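You operate a simulated robot arm through the tools that you are given. There is no shell and no other tool. Be economical: measure what you need, move in short steps, check, and stop when the job is done.

You run a simulated robot arm. Do the job below in one go: nothing can be reset, and whatever is moved stays where it is left.

TASK
Form a 15 mm socket on the yellow-taped pipe.
Fine: set the depth knob, stand the pipe in the former ring, push the orange form button three times, press the release button, stand the pipe back in its pocket. Set down upright: what you pick out.

The check looks at the end state, three seconds after you hand in, the way a careful person would. Anything else that was tipped, shoved, dropped, spilled or broken makes it a failure.

THE ROBOT
A 7-joint arm with a two-finger parallel gripper, fixed in place. Base frame: the origin is at the foot of the arm, x ahead of it, y to its left, z up; the work surface is at about z = 0.904. Lengths are in m, angles in degrees, forces in N, time in s.
With the tool pointing down near the work surface it reaches from about 0.24 to 0.68 m from the base axis. Its first joint turns from -66.0 to 66.0 degrees. Payload 2.4 kg.
Tool frame: the origin (TCP) lies between the finger pads and is the grasp point; the fingertips stand 0.03 m ahead of it; z points along the fingers, y is the line along which they close. Largest opening 0.094 m; finger width 0.028, thickness 0.01; the body of the gripper, 0.05 by 0.096 m, starts 0.055 m behind the TCP.
Orientation is that of the tool frame in the base frame, as [roll, pitch, yaw] about the fixed x, y, z axes, in that order (R = Rz(yaw) Ry(pitch) Rx(roll)). With the fingers straight down and closing along the base's y, the tool's x points along the base's -x, its y along +y and its z along -z.

THE INTERFACE
- The arm moves only by the tool nudge_tool. Its arguments are lists of equal length, an entry for each row: "travel": the shift along the tool's x, y, z in units of 100 mm (1.0 is 100 mm), a list of three; "turn": the turn, a rotation vector about the tool's x, y, z in units of 45 degrees (1.0 is 45 degrees), a list of three; "hand": the finger opening in mm, from 0 to 94. In form: {"travel": [[x, y, z], ...], "turn": [[rx, ry, rz], ...], "hand": [hand, ...]}. A call has 1 to 8 rows; each row is the pose to reach, as a shift and turn from the pose commanded when the call began, along the tool's axes at that moment. A call with a number of a shift or a turn outside -1 to 1 is refused whole. Rows are played at 5 a second. More than 0.05 m and 8.6 degrees between two rows, or a gripper value outside its range, and nothing of the call is played. Where a pose cannot be reached the arm comes as near as it can. A force on the tool above 90 N (or 10 N above the force at the start of the call, whichever is more), or a blocked arm, ends the call early, and 0.2 s more pass. The fingers move at their own pace (about 0.153 m/s each) and stop on an object; they squeeze with about 37 N. The grip force told is the motor's: it shows also when the fingers shut on nothing. Time passes only in rows, and 0.2 s behind the last, so rows that repeat a pose let the fingers close. The reply holds the time, the measured pose of the TCP, the force on the tool along the base axes, the opening and the grip force, in the units named above and with some noise, with the torque about the TCP (base axes, N m) and any sound that the robot's microphone picked up, and new pictures: "show" is both (left out), scene, wrist or none.
- Cameras (640 x 400 px; columns grow to the right, rows downward): "scene" is fixed at [0.0331, 0.4832, 1.4442]; the picture's right is [-0.67, -0.74, 0.00], its down [-0.45, 0.41, -0.79] and it looks along [0.59, -0.53, -0.61] (base axes); focal length 340 px, centre (320, 200). "wrist" rides on the gripper at [0.076, 0.014, -0.102] in the tool frame; the picture's right is [-0.18, 0.98, 0.00], its down [-0.75, -0.14, -0.64] and it looks along [-0.63, -0.12, 0.77] (tool axes); focal length 243 px, centre (320, 200). There is no depth. A picture from a camera that has moved, and an enlarged one, comes with that camera's place and axes in the base frame and with its lens. The place of the scene camera against the robot may be out by one fixed shift of up to 0.018 m in any direction.
- close_up(camera, box): a new picture of the part [left, top, right, bottom] of that camera's present view, enlarged. The clock stands still meanwhile.
- sign_off(): hands the job in; it is judged then, once.

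Work in short steps. Places have to be worked out from the pictures, the camera data and where the tool is seen: move nearer, look again, correct. Check each grasp and each placing, and mend what went wrong. You have 120 turns and 200 pictures in all, those below and enlarged ones among them. Open the gripper and draw the arm clear of the work before you hand the job in, unless the task says otherwise; then end with one line.

The tools are called after ">>>" by a JSON object that holds its "api" and its "payload". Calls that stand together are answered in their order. nudge_tool: Moves the arm, as the interface text tells. Its arguments: {"type":"object","properties":{"travel":{"type":"array"},"turn":{"type":"array"},"hand":{"type":"array"},"show":{"type":"string","enum":["both","scene","wrist","none"]}},"required":["travel","turn","hand"]} The other tools are called the same way: close_up (camera, box) takes an enlarged picture of a part of a camera's view; sign_off () hands the job in.

At the start:

```text
time: 0.0
eef_pos: [0.2811, 0.2248, 1.2076]
tool_rot: [180.0, -0.1, -180.0]
contact_force: [-0.9, 0.0, -0.9]
moment: [-0.02, 0.0, -0.01]
finger_gap: 0.0942
grasp_force: 0.0
```

scene: 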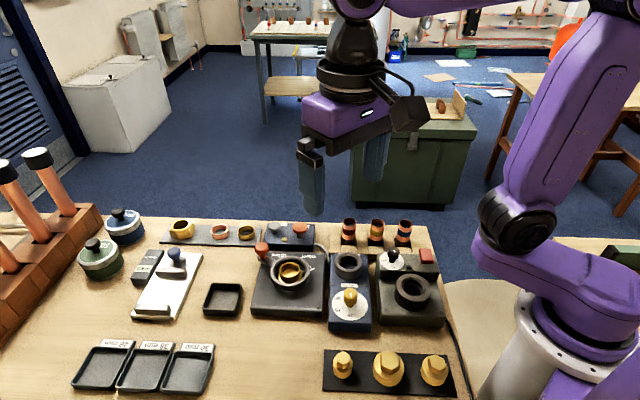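
wrist: 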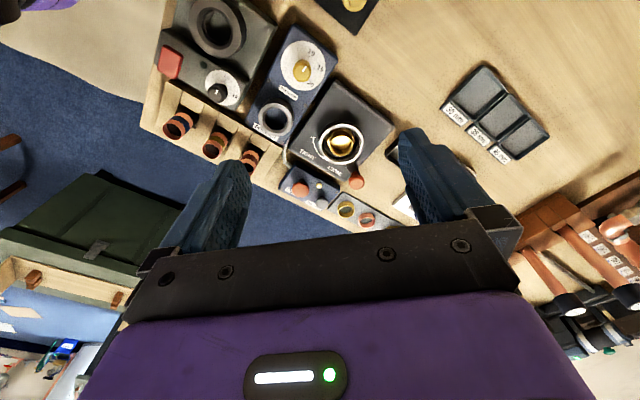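

I'll look closely at the bench before moving.

>>> {"api": "close_up", "payload": {"camera": "scene", "box": [240, 205, 460, 342]}}

>>> {"api": "close_up", "payload": {"camera": "wrist", "box": [130, 0, 410, 215]}}

>>> {"api": "close_up", "payload": {"camera": "scene", "box": [60, 200, 260, 325]}}

```text
2.91 times, centred on (350, 274) of scene
camera zoom: at [0.0331, 0.4832, 1.4442], right [-0.67, -0.74, 0.0], down [-0.45, 0.41, -0.79], along [0.59, -0.53, -0.61], focal length 988 px, centre (233, -14)
```

zoom: 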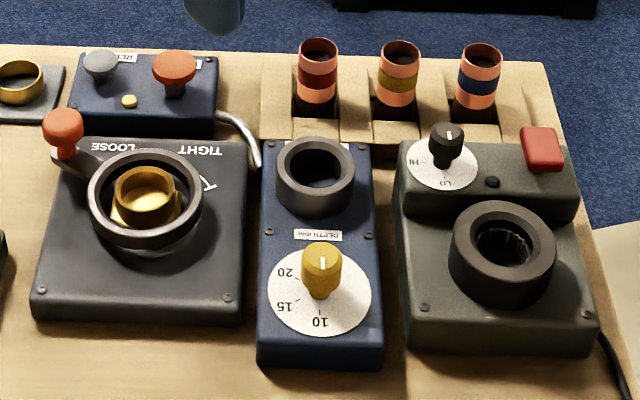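

```text
1.86 times, centred on (270, 108) of wrist
camera zoom: at [0.204, 0.2401, 1.3109], right [0.18, 0.98, 0.0], down [0.75, -0.14, 0.64], along [0.63, -0.12, -0.77], focal length 451 px, centre (413, 372)
```

zoom: 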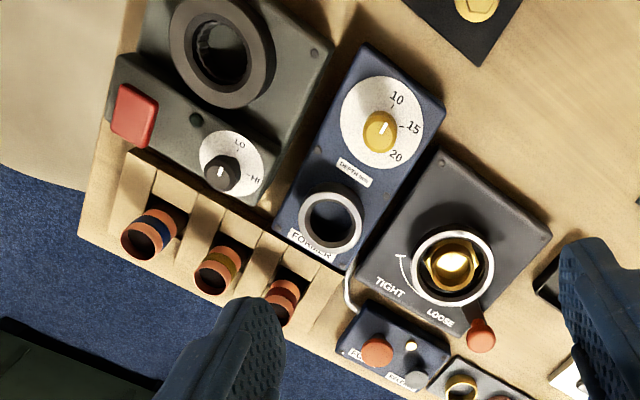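

```text
3.20 times, centred on (160, 262) of scene
camera zoom: at [0.0331, 0.4832, 1.4442], right [-0.67, -0.74, 0.0], down [-0.45, 0.41, -0.79], along [0.59, -0.53, -0.61], focal length 1087 px, centre (832, 0)
```

zoom: 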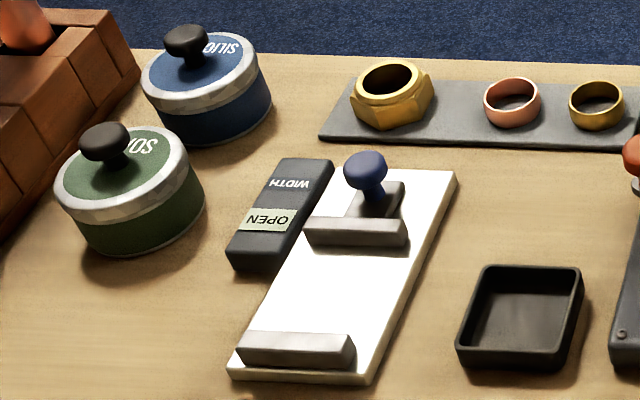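

The pipe with the yellow band is the middle one of the rack. The former (ring, knob 10/15/20) is the blue block, and the orange and grey buttons are on the small blue box. I'll move and turn at height to get a better view.

>>> {"api": "nudge_tool", "payload": {"travel": [[0, -0.2, 0], [0, -0.4, 0], [0, -0.6, 0], [0, -0.8, 0], [0, -1, 0], [0, -1, 0]], "turn": [[0, 0, -0.17], [0, 0, -0.34], [0, 0, -0.51], [0, 0, -0.68], [0, 0, -0.85], [0, 0, -1]], "hand": [94, 94, 94, 94, 94, 94], "show": "wrist"}}

```text
time: 1.4
eef_pos: [0.2803, 0.1273, 1.2075]
tool_rot: [-179.9, 0.0, -135.0]
contact_force: [-0.7, -0.6, -0.3]
moment: [0.01, 0.01, 0.0]
finger_gap: 0.0941
grasp_force: 0.0
camera wrist: at [0.2161, 0.083, 1.3109], right [-0.57, 0.82, 0.0], down [0.63, 0.43, 0.64], along [0.53, 0.36, -0.77], focal length 243 px, centre (320, 200)
```

wrist: 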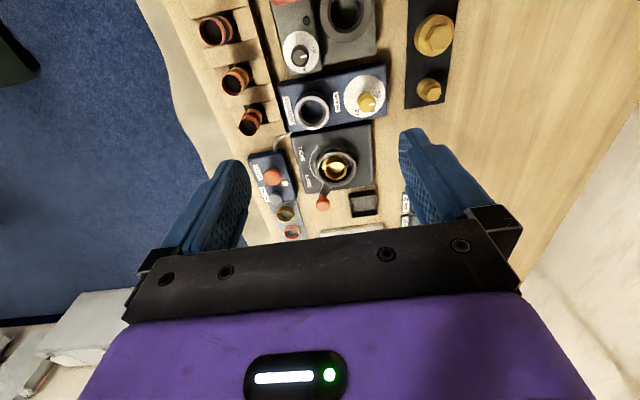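

The bench is turned about 45° and the tool is now aligned with it. I'll move to look at the pipe rack from nearer.

>>> {"api": "nudge_tool", "payload": {"travel": [[0.25, -0.25, 0], [0.5, -0.5, 0.2], [0.75, -0.75, 0.4], [1, -1, 0.6], [1, -1, 0.6]], "turn": [[0, 0, 0], [0, 0, 0], [0, 0, 0], [0, 0, 0], [0, 0, 0]], "hand": [94, 94, 94, 94, 94], "show": "both"}}

```text
time: 2.6
eef_pos: [0.2805, -0.0144, 1.1479]
tool_rot: [-180.0, 0.0, -134.9]
contact_force: [0.1, -0.6, -0.3]
moment: [0.01, -0.01, 0.01]
finger_gap: 0.094
grasp_force: 0.1
camera wrist: at [0.216, -0.0586, 1.2506], right [-0.57, 0.82, 0.0], down [0.63, 0.43, 0.64], along [0.53, 0.36, -0.77], focal length 243 px, centre (320, 200)
```

scene: 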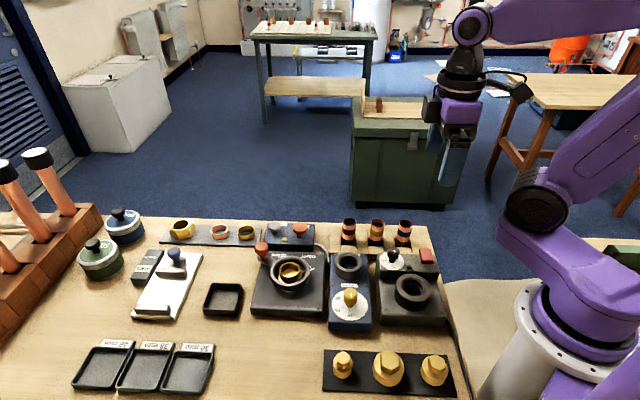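
wrist: 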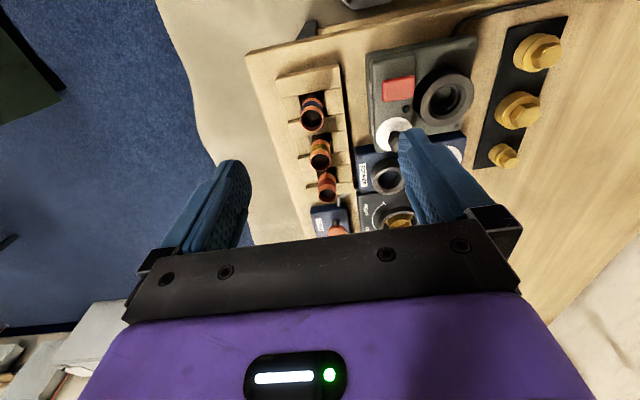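

>>> {"api": "close_up", "payload": {"camera": "wrist", "box": [260, 40, 500, 240]}}

```text
2.00 times, centred on (380, 140) of wrist
camera zoom: at [0.216, -0.0586, 1.2506], right [-0.57, 0.82, 0.0], down [0.63, 0.43, 0.64], along [0.53, 0.36, -0.77], focal length 485 px, centre (200, 320)
```

zoom: 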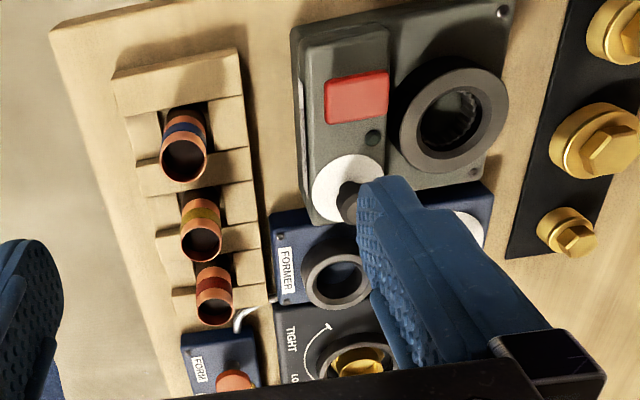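

Triangulating the views, the yellow pipe's top is at about (0.352, 0.039, 0.965), the ring's top at (0.3325, 0.147, 0.944) and the knob's top at (0.274, 0.203, 0.947). I'll go above the knob first.

>>> {"api": "nudge_tool", "payload": {"travel": [[-0.25, 0.25, 0], [-0.5, 0.5, 0], [-0.75, 0.75, 0], [-1, 1, 0]], "turn": [[0, 0, 0], [0, 0, 0], [0, 0, 0], [0, 0, 0]], "hand": [94, 94, 94, 94], "show": "none"}}

>>> {"api": "nudge_tool", "payload": {"travel": [[-0.16, 0.2, 0.1], [-0.32, 0.4, 0.4], [-0.49, 0.58, 0.7], [-0.49, 0.58, 0.8], [-0.49, 0.58, 0.8]], "turn": [[0, 0, 0], [0, 0, 0], [0, 0, 0], [0, 0, 0], [0, 0, 0]], "hand": [94, 94, 94, 94, 94], "show": "wrist"}}

```text
time: 3.6
eef_pos: [0.2807, 0.1266, 1.1495]
tool_rot: [180.0, 0.1, -135.0]
contact_force: [0.1, 0.1, 0.6]
moment: [0.0, 0.02, 0.03]
finger_gap: 0.0941
grasp_force: 0.0
```

```text
time: 4.8
eef_pos: [0.2739, 0.2001, 1.0669]
tool_rot: [-180.0, 0.0, -135.0]
contact_force: [0.0, 0.3, 0.3]
moment: [0.0, -0.01, -0.02]
finger_gap: 0.0939
grasp_force: 0.1
camera wrist: at [0.2089, 0.157, 1.1705], right [-0.56, 0.83, 0.0], down [0.63, 0.43, 0.64], along [0.53, 0.36, -0.77], focal length 243 px, centre (320, 200)
```

wrist: 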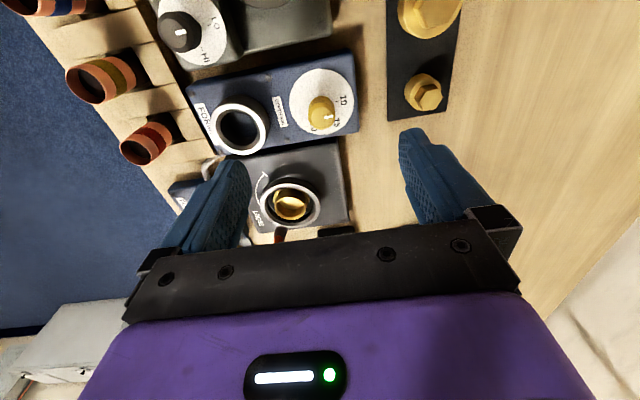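

>>> {"api": "close_up", "payload": {"camera": "wrist", "box": [260, 50, 380, 150]}}

>>> {"api": "close_up", "payload": {"camera": "wrist", "box": [50, 0, 370, 200]}}

```text
4.00 times, centred on (320, 100) of wrist
camera zoom: at [0.2089, 0.157, 1.1705], right [-0.56, 0.83, 0.0], down [0.63, 0.43, 0.64], along [0.53, 0.36, -0.77], focal length 970 px, centre (320, 600)
```

zoom: 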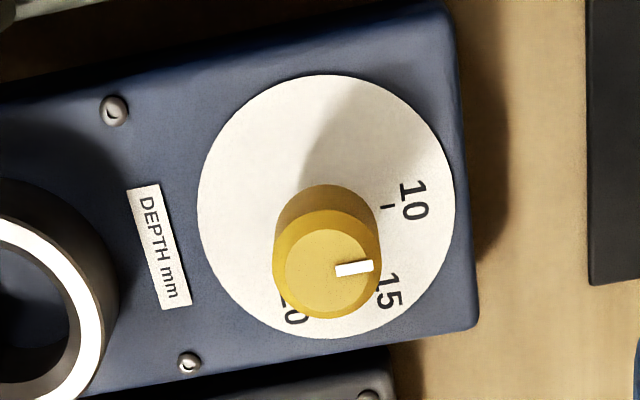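

```text
2.00 times, centred on (210, 100) of wrist
camera zoom: at [0.2089, 0.157, 1.1705], right [-0.56, 0.83, 0.0], down [0.63, 0.43, 0.64], along [0.53, 0.36, -0.77], focal length 485 px, centre (540, 400)
```

zoom: 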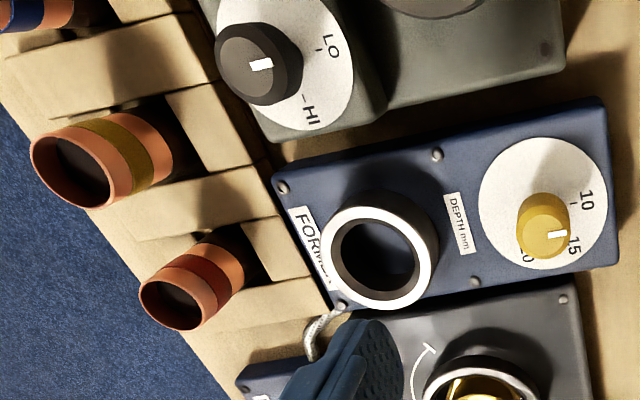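

The pointer currently reads about 10, so 15 is roughly 55–60° clockwise. I'll lower over the knob partway and check the alignment.

>>> {"api": "nudge_tool", "payload": {"travel": [[-0.05, 0.02, 0.2], [-0.05, 0.02, 0.4], [-0.05, 0.02, 0.6], [-0.05, 0.02, 0.75], [-0.05, 0.02, 0.75]], "turn": [[0, 0, 0], [0, 0, 0], [0, 0, 0], [0, 0, 0], [0, 0, 0]], "hand": [60, 60, 60, 60, 60], "show": "wrist"}}

>>> {"api": "close_up", "payload": {"camera": "scene", "box": [300, 200, 420, 340]}}

```text
time: 6.0
eef_pos: [0.2757, 0.2073, 0.9935]
tool_rot: [180.0, 0.0, -135.0]
contact_force: [-0.2, -0.3, 0.2]
moment: [0.01, 0.02, 0.0]
finger_gap: 0.0599
grasp_force: 0.1
camera wrist: at [0.212, 0.1626, 1.0959], right [-0.56, 0.83, 0.0], down [0.63, 0.43, 0.64], along [0.53, 0.36, -0.77], focal length 243 px, centre (320, 200)
```

wrist: 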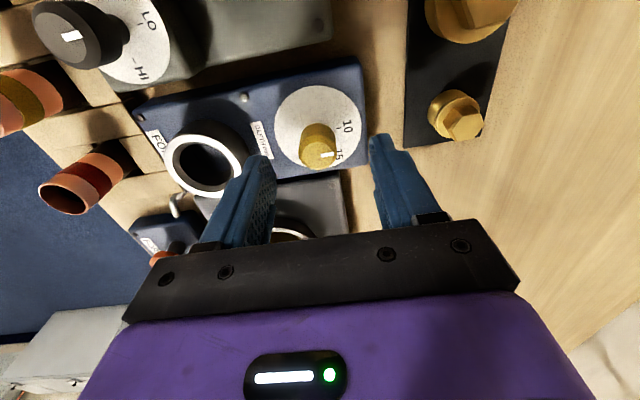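

```text
2.86 times, centred on (360, 270) of scene
camera zoom: at [0.0331, 0.4832, 1.4442], right [-0.67, -0.74, 0.0], down [-0.45, 0.41, -0.79], along [0.59, -0.53, -0.61], focal length 970 px, centre (206, 0)
```

zoom: 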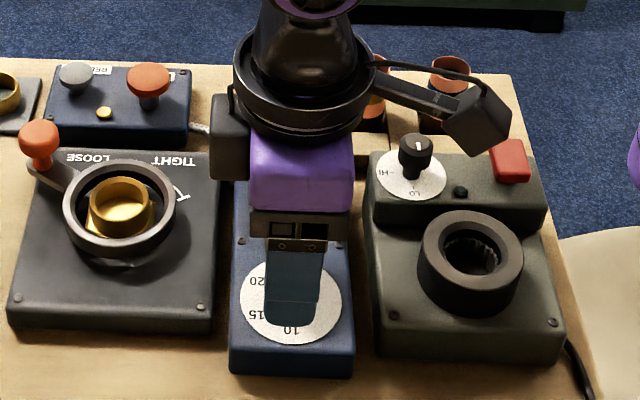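

The knob is centred laterally between the fingers, but I need its position along the tool's x more precisely, so I'll zoom in.

>>> {"api": "close_up", "payload": {"camera": "wrist", "box": [240, 70, 400, 190]}}

```text
3.33 times, centred on (320, 130) of wrist
camera zoom: at [0.212, 0.1626, 1.0959], right [-0.56, 0.83, 0.0], down [0.63, 0.43, 0.64], along [0.53, 0.36, -0.77], focal length 809 px, centre (320, 433)
```

zoom: 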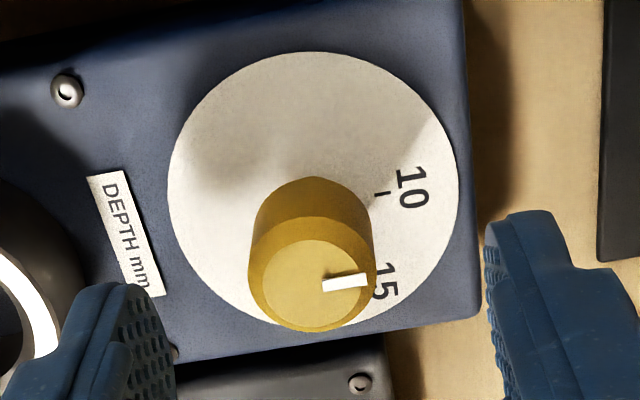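

The knob's top is at about (0.274, 0.203, 0.963), with the dial at z≈0.925 and the pointer exactly on 10. I'll centre on it, lower, and grip.

>>> {"api": "nudge_tool", "payload": {"travel": [[0.044, -0.016, 0.1], [0.044, -0.016, 0.2], [0.044, -0.016, 0.28], [0.044, -0.016, 0.28], [0.044, -0.016, 0.28], [0.044, -0.016, 0.28]], "turn": [[0, 0, 0], [0, 0, 0], [0, 0, 0], [0, 0, 0], [0, 0, 0], [0, 0, 0]], "hand": [60, 60, 60, 40, 20, 20], "show": "wrist"}}

```text
time: 7.4
eef_pos: [0.2739, 0.2033, 0.9643]
tool_rot: [179.9, 0.0, -134.9]
contact_force: [-7.1, 6.3, -9.9]
moment: [0.39, -0.69, -0.01]
finger_gap: 0.0238
grasp_force: 44.9
camera wrist: at [0.2092, 0.1586, 1.0676], right [-0.57, 0.82, 0.0], down [0.63, 0.43, 0.64], along [0.53, 0.36, -0.77], focal length 243 px, centre (320, 200)
```

wrist: 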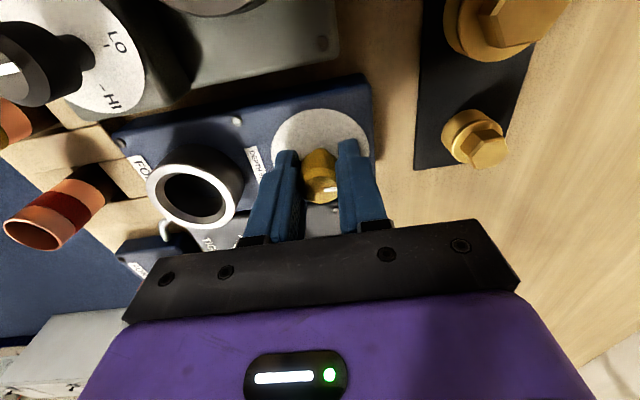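

Gripped at 24 mm. Turning clockwise 45° first, then the rest.

>>> {"api": "nudge_tool", "payload": {"travel": [[0, 0.01, 0], [0, 0.01, 0], [0, 0.01, 0], [0, 0.01, 0], [0, 0.01, 0], [0, 0.01, 0], [0, 0.01, 0]], "turn": [[0, 0, 0.17], [0, 0, 0.34], [0, 0, 0.51], [0, 0, 0.68], [0, 0, 0.85], [0, 0, 1], [0, 0, 1]], "hand": [20, 20, 20, 20, 20, 20, 20], "show": "wrist"}}

>>> {"api": "close_up", "payload": {"camera": "wrist", "box": [240, 70, 400, 210]}}

```text
time: 9.0
eef_pos: [0.2729, 0.2037, 0.9647]
tool_rot: [-180.0, 0.0, 179.9]
contact_force: [-6.8, 3.8, -13.4]
moment: [0.27, 1.24, -0.01]
finger_gap: 0.0235
grasp_force: 44.9
camera wrist: at [0.1968, 0.2176, 1.0677], right [0.19, 0.98, 0.0], down [0.75, -0.14, 0.64], along [0.63, -0.12, -0.77], focal length 243 px, centre (320, 200)
```

wrist: 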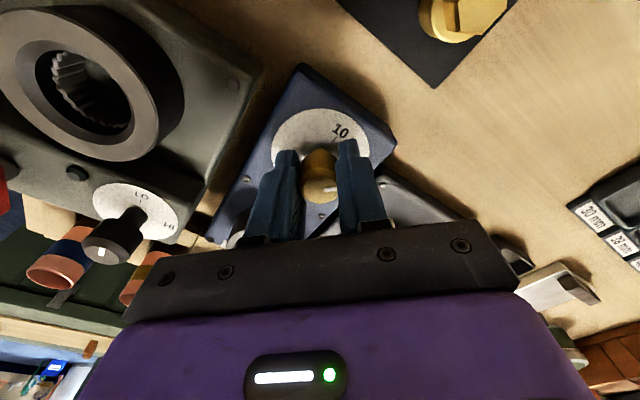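

```text
2.86 times, centred on (320, 140) of wrist
camera zoom: at [0.1968, 0.2176, 1.0677], right [0.19, 0.98, 0.0], down [0.75, -0.14, 0.64], along [0.63, -0.12, -0.77], focal length 693 px, centre (320, 371)
```

zoom: 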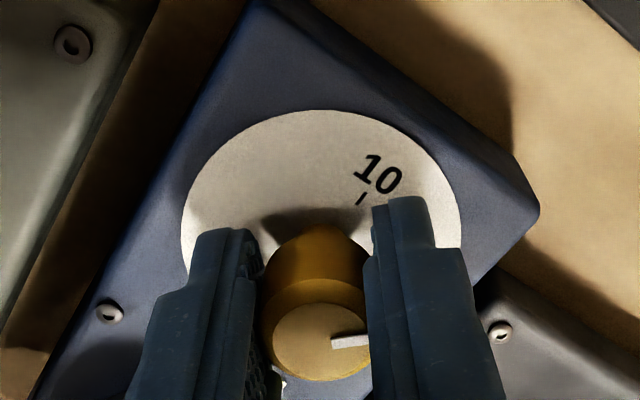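

The knob followed. Turning another ~12° and then releasing upward to read it.

>>> {"api": "nudge_tool", "payload": {"travel": [[0, 0, 0], [0, 0, 0], [0, 0, 0], [0, 0, 0], [0, 0, 0], [0, 0, -0.2], [0, 0, -0.5], [0, 0, -0.5]], "turn": [[0, 0, 0.14], [0, 0, 0.27], [0, 0, 0.27], [0, 0, 0.27], [0, 0, 0.27], [0, 0, 0.27], [0, 0, 0.27], [0, 0, 0.27]], "hand": [20, 20, 20, 60, 60, 60, 60, 60], "show": "wrist"}}

>>> {"api": "close_up", "payload": {"camera": "wrist", "box": [240, 60, 400, 180]}}

```text
time: 10.8
eef_pos: [0.2741, 0.204, 1.0152]
tool_rot: [-179.8, 0.0, 167.8]
contact_force: [0.3, -0.3, 1.0]
moment: [-0.04, 0.0, 0.01]
finger_gap: 0.0599
grasp_force: 0.0
camera wrist: at [0.2025, 0.233, 1.1188], right [0.39, 0.92, 0.0], down [0.71, -0.3, 0.64], along [0.59, -0.25, -0.77], focal length 243 px, centre (320, 200)
```

wrist: 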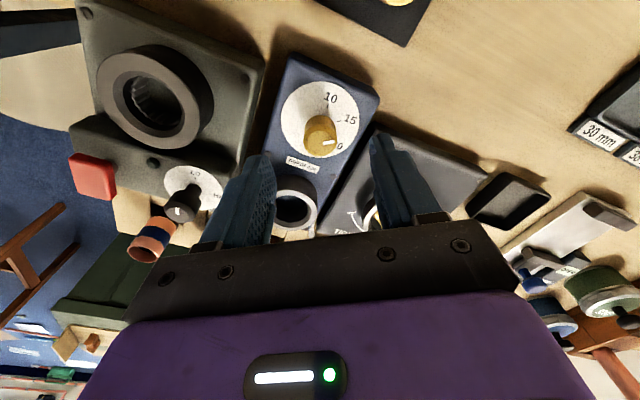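

```text
3.33 times, centred on (320, 120) of wrist
camera zoom: at [0.2025, 0.233, 1.1188], right [0.39, 0.92, 0.0], down [0.71, -0.3, 0.64], along [0.59, -0.25, -0.77], focal length 809 px, centre (320, 467)
```

zoom: 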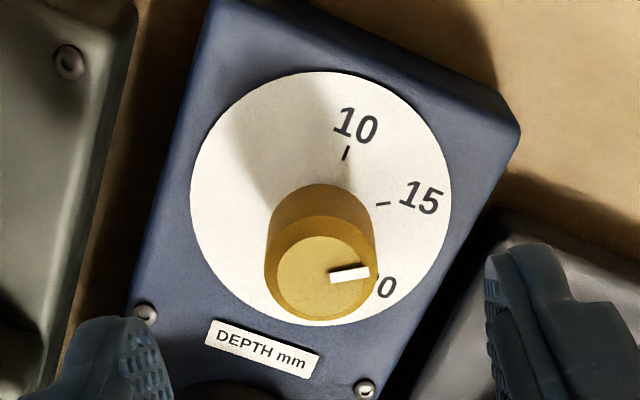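

The pointer is about 2–3° short of the 15 tick (tick spacing is 60°, and I turned 57°). I'll re-grip and turn the small remainder.

>>> {"api": "nudge_tool", "payload": {"travel": [[0, 0, 0.2], [0, 0, 0.4], [0, 0, 0.5], [0, 0, 0.5], [0, 0, 0.5], [0, 0, 0.5]], "turn": [[0, 0, 0], [0, 0, 0], [0, 0, 0], [0, 0, 0], [0, 0, 0.06], [0, 0, 0.06]], "hand": [60, 60, 40, 20, 20, 20], "show": "none"}}

>>> {"api": "nudge_tool", "payload": {"travel": [[0, 0, 0], [0, 0, 0], [0, 0, -0.3], [0, 0, -0.6], [0, 0, -0.9], [0, 0, -0.9]], "turn": [[0, 0, 0], [0, 0, 0], [0, 0, 0], [0, 0, 0], [0, 0, 0], [0, 0, 0]], "hand": [60, 60, 60, 60, 60, 60], "show": "wrist"}}

>>> {"api": "close_up", "payload": {"camera": "wrist", "box": [240, 40, 400, 160]}}

```text
time: 12.2
eef_pos: [0.2733, 0.2038, 0.9648]
tool_rot: [179.9, 0.1, 165.1]
contact_force: [-2.1, 4.5, 34.0]
moment: [-0.18, 0.88, 0.0]
finger_gap: 0.0238
grasp_force: 44.8
```

```text
time: 13.6
eef_pos: [0.273, 0.2045, 1.0551]
tool_rot: [180.0, 0.1, 165.3]
contact_force: [0.0, 0.8, -0.5]
moment: [-0.02, 0.01, -0.02]
finger_gap: 0.0602
grasp_force: 0.1
camera wrist: at [0.2027, 0.237, 1.1582], right [0.43, 0.9, 0.0], down [0.69, -0.33, 0.64], along [0.58, -0.28, -0.77], focal length 243 px, centre (320, 200)
```

wrist: 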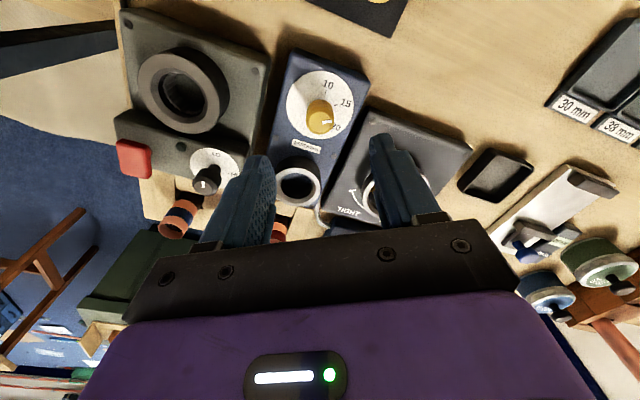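

```text
3.33 times, centred on (320, 100) of wrist
camera zoom: at [0.2027, 0.237, 1.1582], right [0.43, 0.9, 0.0], down [0.69, -0.33, 0.64], along [0.58, -0.28, -0.77], focal length 809 px, centre (320, 533)
```

zoom: 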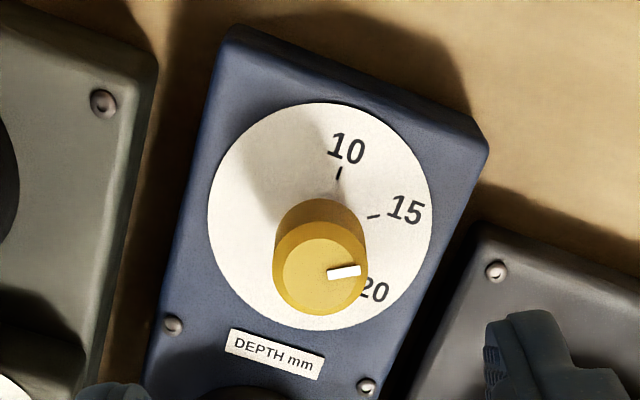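

Computing in the bench plane, the pointer is at -10.9° and the 15 tick at -10.5°, so the knob is set to 15. Now I'll turn back and go to the pipe rack.

>>> {"api": "nudge_tool", "payload": {"travel": [[0, 0, -0.2], [0, 0, -0.2], [0, 0, -0.2], [0, 0, -0.2], [0, 0, -0.2], [0, 0, -0.2]], "turn": [[0, 0, -0.17], [0, 0, -0.34], [0, 0, -0.51], [0, 0, -0.68], [0, 0, -0.85], [0, 0, -1]], "hand": [70, 70, 70, 70, 70, 70], "show": "none"}}

>>> {"api": "nudge_tool", "payload": {"travel": [[0, 0, 0], [0, 0, 0]], "turn": [[0, 0, -0.17], [0, 0, -0.33]], "hand": [70, 70], "show": "none"}}

```text
time: 15.0
eef_pos: [0.2748, 0.2038, 1.075]
tool_rot: [180.0, 0.0, -149.6]
contact_force: [-0.3, -0.3, 1.2]
moment: [-0.03, 0.01, -0.03]
finger_gap: 0.0702
grasp_force: 0.0
```

```text
time: 15.6
eef_pos: [0.2744, 0.203, 1.075]
tool_rot: [-179.9, 0.0, -134.9]
contact_force: [0.6, 0.4, 0.3]
moment: [-0.01, 0.02, -0.01]
finger_gap: 0.07
grasp_force: 0.1
```

Now translating to above the yellow pipe at a safe height.

>>> {"api": "nudge_tool", "payload": {"travel": [[0.1, -0.3, 0], [0.2, -0.6, 0], [0.3, -0.9, 0], [0.3, -0.9, 0]], "turn": [[0, 0, 0], [0, 0, 0], [0, 0, 0], [0, 0, 0]], "hand": [70, 70, 70, 70], "show": "none"}}

>>> {"api": "nudge_tool", "payload": {"travel": [[0.1, -0.3, 0], [0.2, -0.6, 0], [0.31, -0.81, 0], [0.31, -0.81, 0]], "turn": [[0, 0, 0], [0, 0, 0], [0, 0, 0], [0, 0, 0]], "hand": [70, 70, 70, 70], "show": "wrist"}}

>>> {"api": "close_up", "payload": {"camera": "wrist", "box": [220, 40, 440, 220]}}

>>> {"api": "close_up", "payload": {"camera": "scene", "box": [320, 190, 440, 270]}}

```text
time: 16.6
eef_pos: [0.3158, 0.1193, 1.0738]
tool_rot: [180.0, 0.1, -135.0]
contact_force: [-0.5, 0.3, 1.2]
moment: [0.01, 0.01, 0.02]
finger_gap: 0.0699
grasp_force: 0.0
```

```text
time: 17.6
eef_pos: [0.3502, 0.0396, 1.0747]
tool_rot: [179.9, 0.0, -135.0]
contact_force: [-0.2, 1.1, -0.8]
moment: [-0.02, 0.04, 0.01]
finger_gap: 0.0703
grasp_force: 0.1
camera wrist: at [0.2864, -0.0046, 1.1784], right [-0.56, 0.83, 0.0], down [0.63, 0.43, 0.64], along [0.53, 0.36, -0.77], focal length 243 px, centre (320, 200)
```

wrist: 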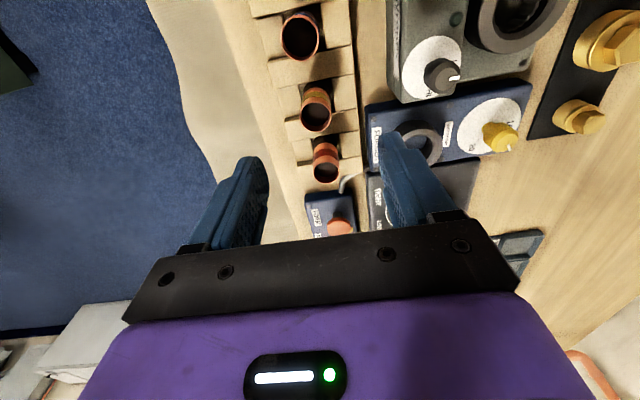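

```text
2.22 times, centred on (330, 130) of wrist
camera zoom: at [0.2864, -0.0046, 1.1784], right [-0.56, 0.83, 0.0], down [0.63, 0.43, 0.64], along [0.53, 0.36, -0.77], focal length 539 px, centre (298, 356)
```

zoom: 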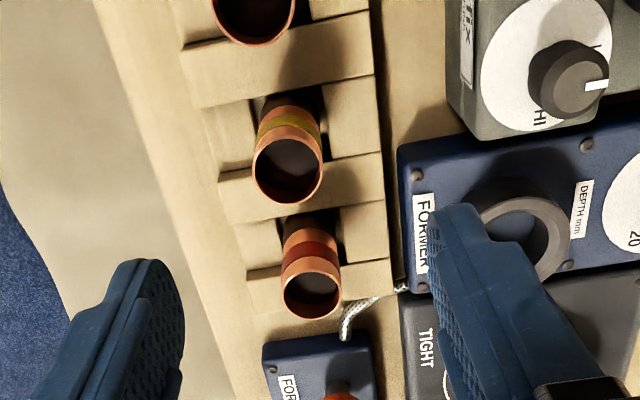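

```text
5.00 times, centred on (380, 230) of scene
camera zoom: at [0.0331, 0.4832, 1.4442], right [-0.67, -0.74, 0.0], down [-0.45, 0.41, -0.79], along [0.59, -0.53, -0.61], focal length 1698 px, centre (20, 50)
```

zoom: 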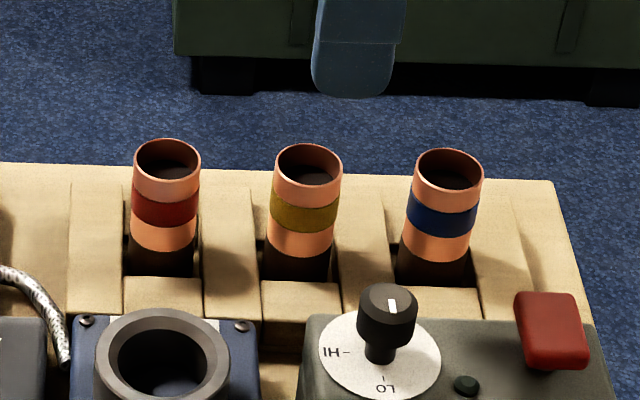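

The pipe's top is at (0.3555, 0.0395, 0.9654), consistent across two views. I'll centre on it and lower to just above it to check.

>>> {"api": "nudge_tool", "payload": {"travel": [[-0.04, -0.04, 0.2], [-0.04, -0.04, 0.4], [-0.04, -0.04, 0.65], [-0.04, -0.04, 0.65]], "turn": [[0, 0, 0], [0, 0, 0], [0, 0, 0], [0, 0, 0]], "hand": [50, 50, 50, 50], "show": "wrist"}}

>>> {"api": "close_up", "payload": {"camera": "wrist", "box": [220, 80, 420, 230]}}

>>> {"api": "close_up", "payload": {"camera": "scene", "box": [320, 190, 440, 270]}}

```text
time: 18.6
eef_pos: [0.3566, 0.0401, 1.0088]
tool_rot: [179.9, 0.0, -135.0]
contact_force: [0.6, 0.0, 0.6]
moment: [0.02, 0.01, -0.03]
finger_gap: 0.0499
grasp_force: 0.1
camera wrist: at [0.2921, -0.0041, 1.1121], right [-0.56, 0.83, 0.0], down [0.63, 0.43, 0.64], along [0.53, 0.36, -0.77], focal length 243 px, centre (320, 200)
```

wrist: 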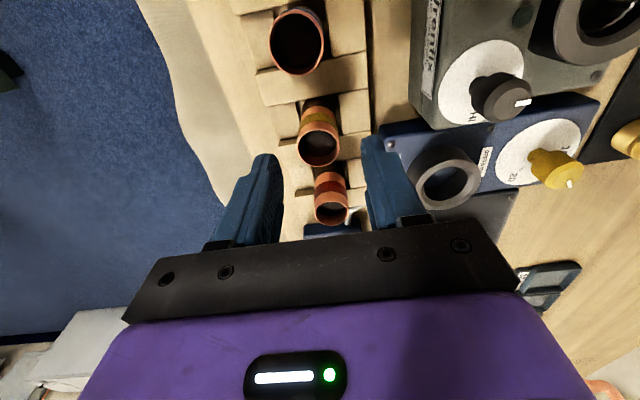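

```text
2.67 times, centred on (320, 155) of wrist
camera zoom: at [0.2921, -0.0041, 1.1121], right [-0.56, 0.83, 0.0], down [0.63, 0.43, 0.64], along [0.53, 0.36, -0.77], focal length 647 px, centre (320, 320)
```

zoom: 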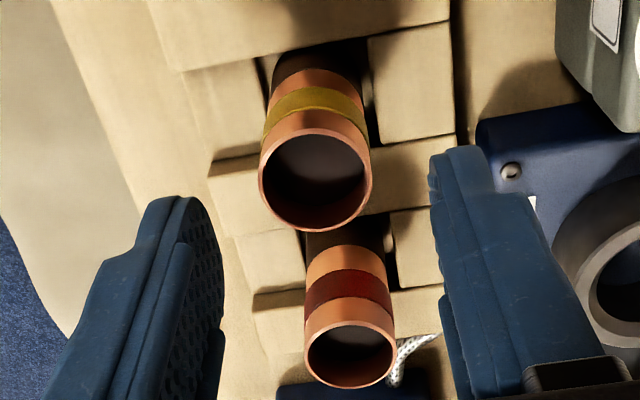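

```text
5.00 times, centred on (380, 230) of scene
camera zoom: at [0.0331, 0.4832, 1.4442], right [-0.67, -0.74, 0.0], down [-0.45, 0.41, -0.79], along [0.59, -0.53, -0.61], focal length 1698 px, centre (20, 50)
```

zoom: 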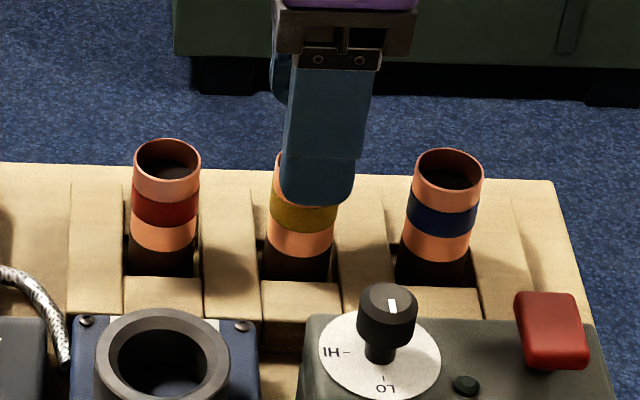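

The pipe is centred between the fingers to within about 1 mm. I'll lower to TCP z≈0.968 and close.

>>> {"api": "nudge_tool", "payload": {"travel": [[0.005, -0.005, 0.15], [0.005, -0.005, 0.3], [0.005, -0.005, 0.41], [0.005, -0.005, 0.41], [0.005, -0.005, 0.41], [0.005, -0.005, 0.41]], "turn": [[0, 0, 0], [0, 0, 0], [0, 0, 0], [0, 0, 0], [0, 0, 0], [0, 0, 0]], "hand": [50, 50, 50, 40, 24, 24], "show": "wrist"}}

```text
time: 20.0
eef_pos: [0.3565, 0.0385, 0.9685]
tool_rot: [180.0, 0.0, -135.0]
contact_force: [0.3, -1.1, 1.1]
moment: [-0.02, -0.02, -0.01]
finger_gap: 0.0263
grasp_force: 37.0
camera wrist: at [0.292, -0.0057, 1.0716], right [-0.56, 0.83, 0.0], down [0.63, 0.43, 0.64], along [0.53, 0.36, -0.77], focal length 243 px, centre (320, 200)
```

wrist: 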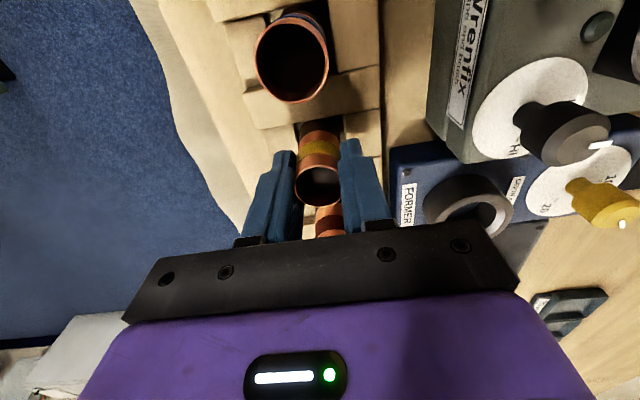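

Gripped at 26 mm, with the seated reference at TCP (0.3565, 0.0385, 0.9685). Lifting straight up.

>>> {"api": "nudge_tool", "payload": {"travel": [[0, 0, -0.15], [0, 0, -0.35], [0, 0, -0.6], [0, 0, -0.85], [0, 0, -0.95], [0, 0, -0.95]], "turn": [[0, 0, 0], [0, 0, 0], [0, 0, 0], [0, 0, 0], [0, 0, 0], [0, 0, 0]], "hand": [22, 22, 22, 22, 22, 22], "show": "both"}}

>>> {"api": "close_up", "payload": {"camera": "scene", "box": [310, 130, 460, 270]}}

```text
time: 21.4
eef_pos: [0.3587, 0.0377, 1.0647]
tool_rot: [-179.9, 0.0, -135.0]
contact_force: [0.1, -1.3, -1.2]
moment: [0.03, 0.0, 0.0]
finger_gap: 0.0266
grasp_force: 36.6
camera wrist: at [0.293, -0.0059, 1.1683], right [-0.56, 0.83, 0.0], down [0.63, 0.43, 0.64], along [0.53, 0.36, -0.77], focal length 243 px, centre (320, 200)
```

scene: 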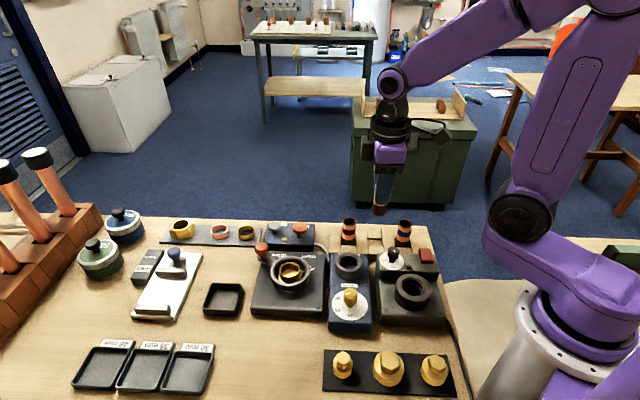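
wrist: 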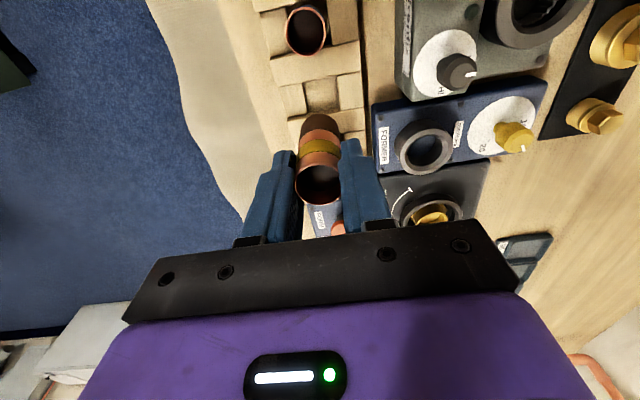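

```text
2.86 times, centred on (385, 200) of scene
camera zoom: at [0.0331, 0.4832, 1.4442], right [-0.67, -0.74, 0.0], down [-0.45, 0.41, -0.79], along [0.59, -0.53, -0.61], focal length 970 px, centre (134, 200)
```

zoom: 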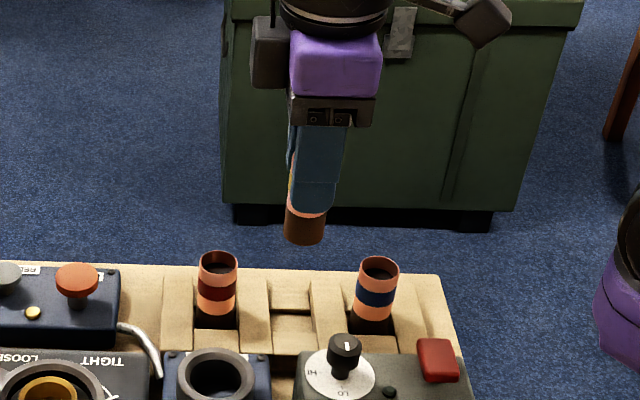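

The pipe is securely held and hangs straight, and the pocket is clear. I'll refine the ring's centre with a zoom before moving.

>>> {"api": "close_up", "payload": {"camera": "wrist", "box": [370, 90, 500, 200]}}

```text
3.64 times, centred on (435, 145) of wrist
camera zoom: at [0.293, -0.0059, 1.1683], right [-0.56, 0.83, 0.0], down [0.63, 0.43, 0.64], along [0.53, 0.36, -0.77], focal length 882 px, centre (-98, 400)
```

zoom: 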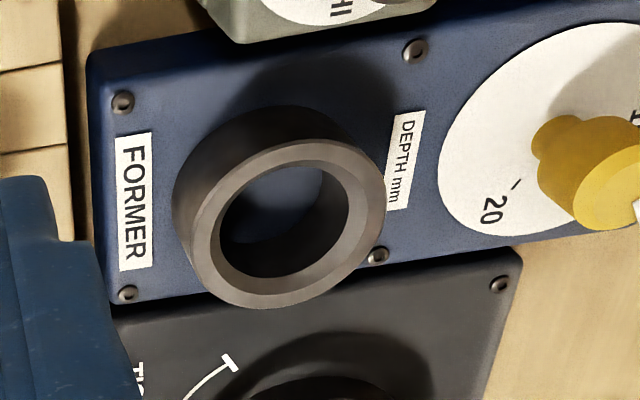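

The ring's centre is about (0.329, 0.1475) with its top at z≈0.95, and the bore is about 34 mm. I'll carry the pipe over it at height.

>>> {"api": "nudge_tool", "payload": {"travel": [[-0.15, 0.25, 0], [-0.3, 0.5, 0], [-0.45, 0.75, 0], [-0.57, 0.976, 0], [-0.57, 0.976, 0], [-0.57, 0.976, 0]], "turn": [[0, 0, 0], [0, 0, 0], [0, 0, 0], [0, 0, 0], [0, 0, 0], [0, 0, 0]], "hand": [22, 22, 22, 22, 22, 22], "show": "both"}}

>>> {"api": "close_up", "payload": {"camera": "scene", "box": [290, 190, 410, 300]}}

>>> {"api": "close_up", "payload": {"camera": "wrist", "box": [240, 40, 400, 200]}}

```text
time: 22.8
eef_pos: [0.3284, 0.1472, 1.0623]
tool_rot: [179.9, 0.0, -135.1]
contact_force: [-0.7, 0.5, -1.1]
moment: [0.02, 0.02, -0.01]
finger_gap: 0.0267
grasp_force: 37.6
camera wrist: at [0.2646, 0.1032, 1.1666], right [-0.56, 0.83, 0.0], down [0.63, 0.43, 0.64], along [0.53, 0.36, -0.77], focal length 243 px, centre (320, 200)
```

scene: 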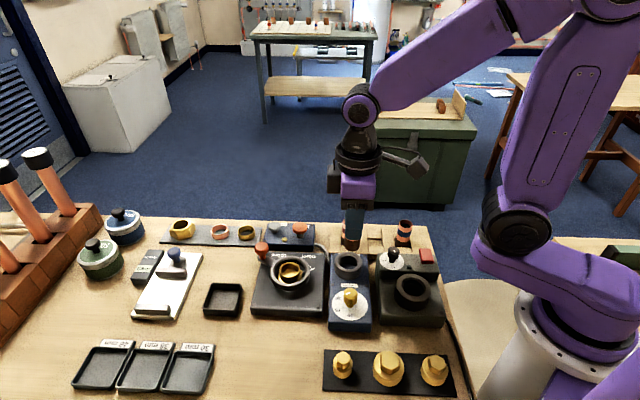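
wrist: 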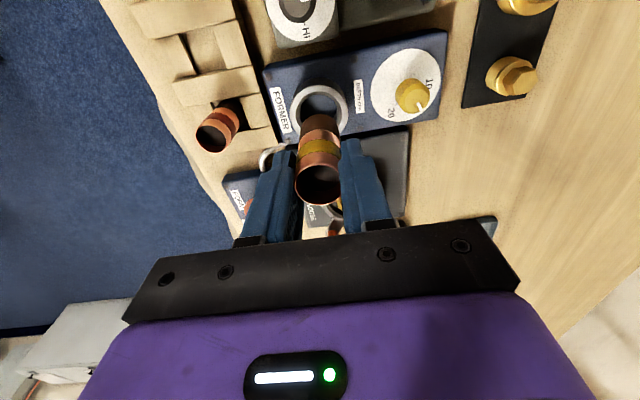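

```text
3.64 times, centred on (350, 245) of scene
camera zoom: at [0.0331, 0.4832, 1.4442], right [-0.67, -0.74, 0.0], down [-0.45, 0.41, -0.79], along [0.59, -0.53, -0.61], focal length 1235 px, centre (211, 36)
```

zoom: 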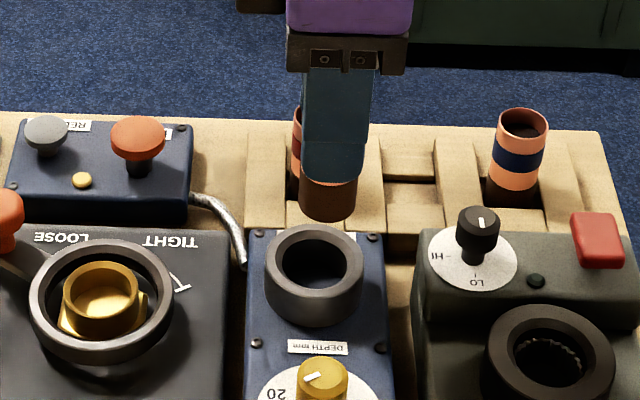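

```text
2.50 times, centred on (320, 120) of wrist
camera zoom: at [0.2646, 0.1032, 1.1666], right [-0.56, 0.83, 0.0], down [0.63, 0.43, 0.64], along [0.53, 0.36, -0.77], focal length 606 px, centre (320, 400)
```

zoom: 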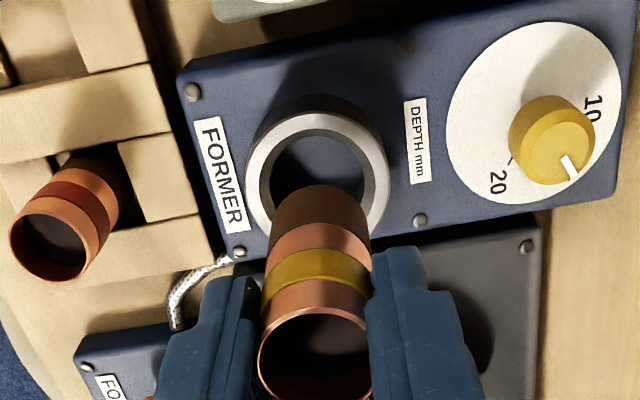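

The ring's centre now reads (0.331, 0.148), so I'll shift 2 mm and lower until the pipe end is just above the ring.

>>> {"api": "nudge_tool", "payload": {"travel": [[-0.022, 0, 0.1], [-0.022, 0, 0.2], [-0.022, 0, 0.35], [-0.022, 0, 0.35]], "turn": [[0, 0, 0], [0, 0, 0], [0, 0, 0], [0, 0, 0]], "hand": [22, 22, 22, 22], "show": "wrist"}}

>>> {"api": "close_up", "payload": {"camera": "wrist", "box": [240, 60, 400, 220]}}

>>> {"api": "close_up", "payload": {"camera": "scene", "box": [310, 210, 390, 290]}}

```text
time: 23.8
eef_pos: [0.3296, 0.1491, 1.0292]
tool_rot: [-180.0, -0.1, -134.9]
contact_force: [0.3, 0.5, -1.7]
moment: [0.01, -0.05, -0.02]
finger_gap: 0.0268
grasp_force: 37.1
camera wrist: at [0.2649, 0.1047, 1.1328], right [-0.56, 0.83, 0.0], down [0.63, 0.43, 0.64], along [0.53, 0.36, -0.77], focal length 243 px, centre (320, 200)
```

wrist: 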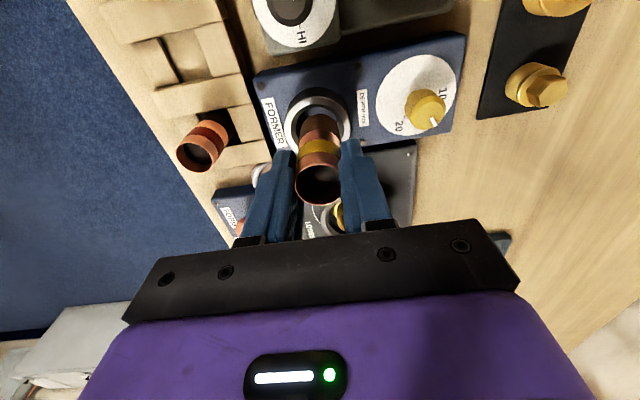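

```text
2.50 times, centred on (320, 140) of wrist
camera zoom: at [0.2649, 0.1047, 1.1328], right [-0.56, 0.83, 0.0], down [0.63, 0.43, 0.64], along [0.53, 0.36, -0.77], focal length 606 px, centre (320, 350)
```

zoom: 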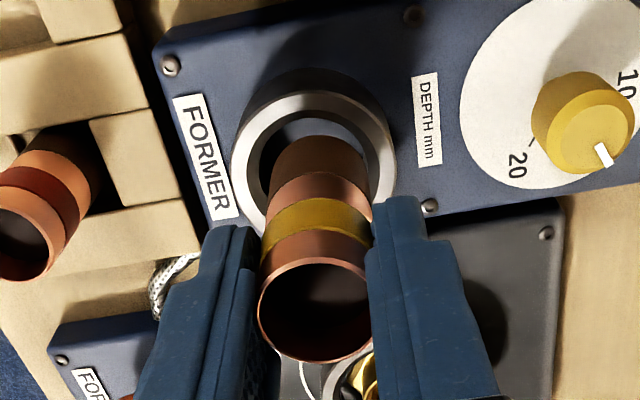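

```text
5.00 times, centred on (350, 250) of scene
camera zoom: at [0.0331, 0.4832, 1.4442], right [-0.67, -0.74, 0.0], down [-0.45, 0.41, -0.79], along [0.59, -0.53, -0.61], focal length 1698 px, centre (170, -50)
```

zoom: 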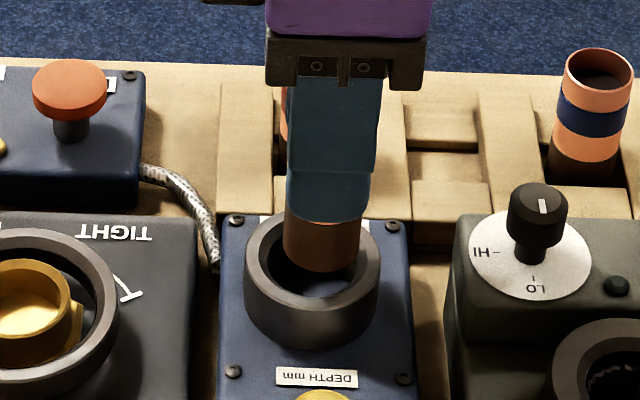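

The pipe end is just over the bore. Both views suggest a ~2 mm shift along tool −x, and I'll lower gently while watching the force.

>>> {"api": "nudge_tool", "payload": {"travel": [[-0.022, -0.01, 0], [-0.022, -0.01, 0.05], [-0.022, -0.01, 0.1], [-0.022, -0.01, 0.15], [-0.022, -0.01, 0.2], [-0.022, -0.01, 0.25]], "turn": [[0, 0, 0], [0, 0, 0], [0, 0, 0], [0, 0, 0], [0, 0, 0], [0, 0, 0]], "hand": [22, 22, 22, 22, 22, 22], "show": "wrist"}}

>>> {"api": "close_up", "payload": {"camera": "scene", "box": [310, 210, 390, 290]}}

```text
time: 25.2
eef_pos: [0.3319, 0.1491, 1.004]
tool_rot: [179.9, 0.0, -135.0]
contact_force: [-0.6, 0.6, -0.7]
moment: [0.0, 0.03, 0.0]
finger_gap: 0.0266
grasp_force: 37.4
camera wrist: at [0.2676, 0.1058, 1.107], right [-0.56, 0.83, 0.0], down [0.63, 0.43, 0.64], along [0.53, 0.36, -0.77], focal length 243 px, centre (320, 200)
```

wrist: 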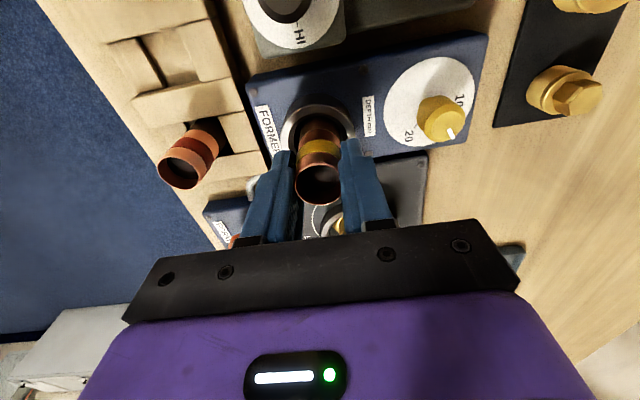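

```text
5.00 times, centred on (350, 250) of scene
camera zoom: at [0.0331, 0.4832, 1.4442], right [-0.67, -0.74, 0.0], down [-0.45, 0.41, -0.79], along [0.59, -0.53, -0.61], focal length 1698 px, centre (170, -50)
```

zoom: 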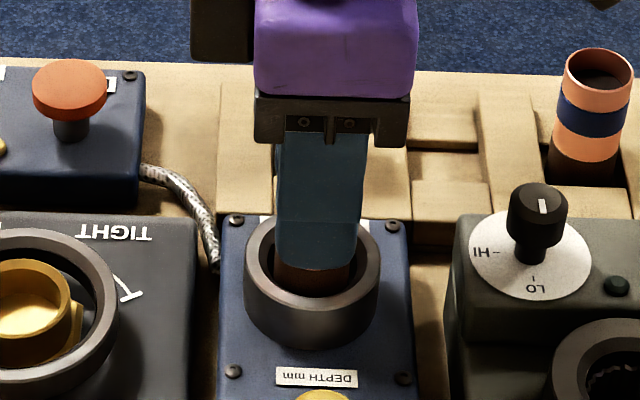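

The pipe end is inside the ring with no contact. Continuing down in 3 mm steps until it seats.

>>> {"api": "nudge_tool", "payload": {"travel": [[0, 0, 0.03], [0, 0, 0.06], [0, 0, 0.09], [0, 0, 0.12], [0, 0, 0.15], [0, 0, 0.17]], "turn": [[0, 0, 0], [0, 0, 0], [0, 0, 0], [0, 0, 0], [0, 0, 0], [0, 0, 0]], "hand": [22, 22, 22, 22, 22, 22], "show": "none"}}

```text
time: 26.6
eef_pos: [0.3324, 0.15, 0.9881]
tool_rot: [-179.9, 0.3, -135.1]
contact_force: [3.9, -1.4, 31.0]
moment: [-0.03, -0.17, -0.02]
finger_gap: 0.0267
grasp_force: 37.0
```

It has seated: 31 N upward at TCP z=0.988, as expected for a panel-level floor. I'll ease off slightly, open, and check.

>>> {"api": "nudge_tool", "payload": {"travel": [[0, 0, -0.01], [0, 0, -0.01], [0, 0, -0.01], [0, 0, -0.01], [0, 0, -0.01]], "turn": [[0, 0, 0], [0, 0, 0], [0, 0, 0], [0, 0, 0], [0, 0, 0]], "hand": [22, 30, 40, 50, 50], "show": "wrist"}}

>>> {"api": "close_up", "payload": {"camera": "scene", "box": [310, 210, 390, 290]}}

```text
time: 27.8
eef_pos: [0.3316, 0.1506, 0.9875]
tool_rot: [-179.9, 0.0, -135.0]
contact_force: [-1.0, -0.8, 0.7]
moment: [0.01, 0.01, -0.01]
finger_gap: 0.0498
grasp_force: 0.0
camera wrist: at [0.2672, 0.1065, 1.0915], right [-0.56, 0.83, 0.0], down [0.63, 0.43, 0.64], along [0.53, 0.36, -0.77], focal length 243 px, centre (320, 200)
```

wrist: 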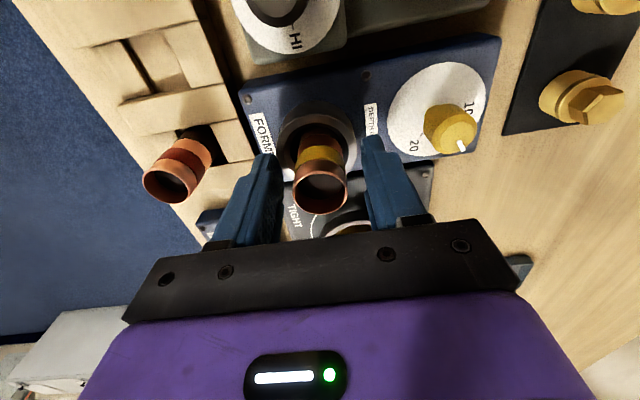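

```text
5.00 times, centred on (350, 250) of scene
camera zoom: at [0.0331, 0.4832, 1.4442], right [-0.67, -0.74, 0.0], down [-0.45, 0.41, -0.79], along [0.59, -0.53, -0.61], focal length 1698 px, centre (170, -50)
```

zoom: 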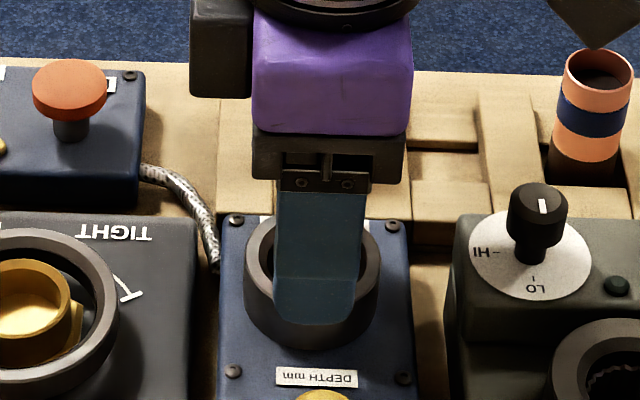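

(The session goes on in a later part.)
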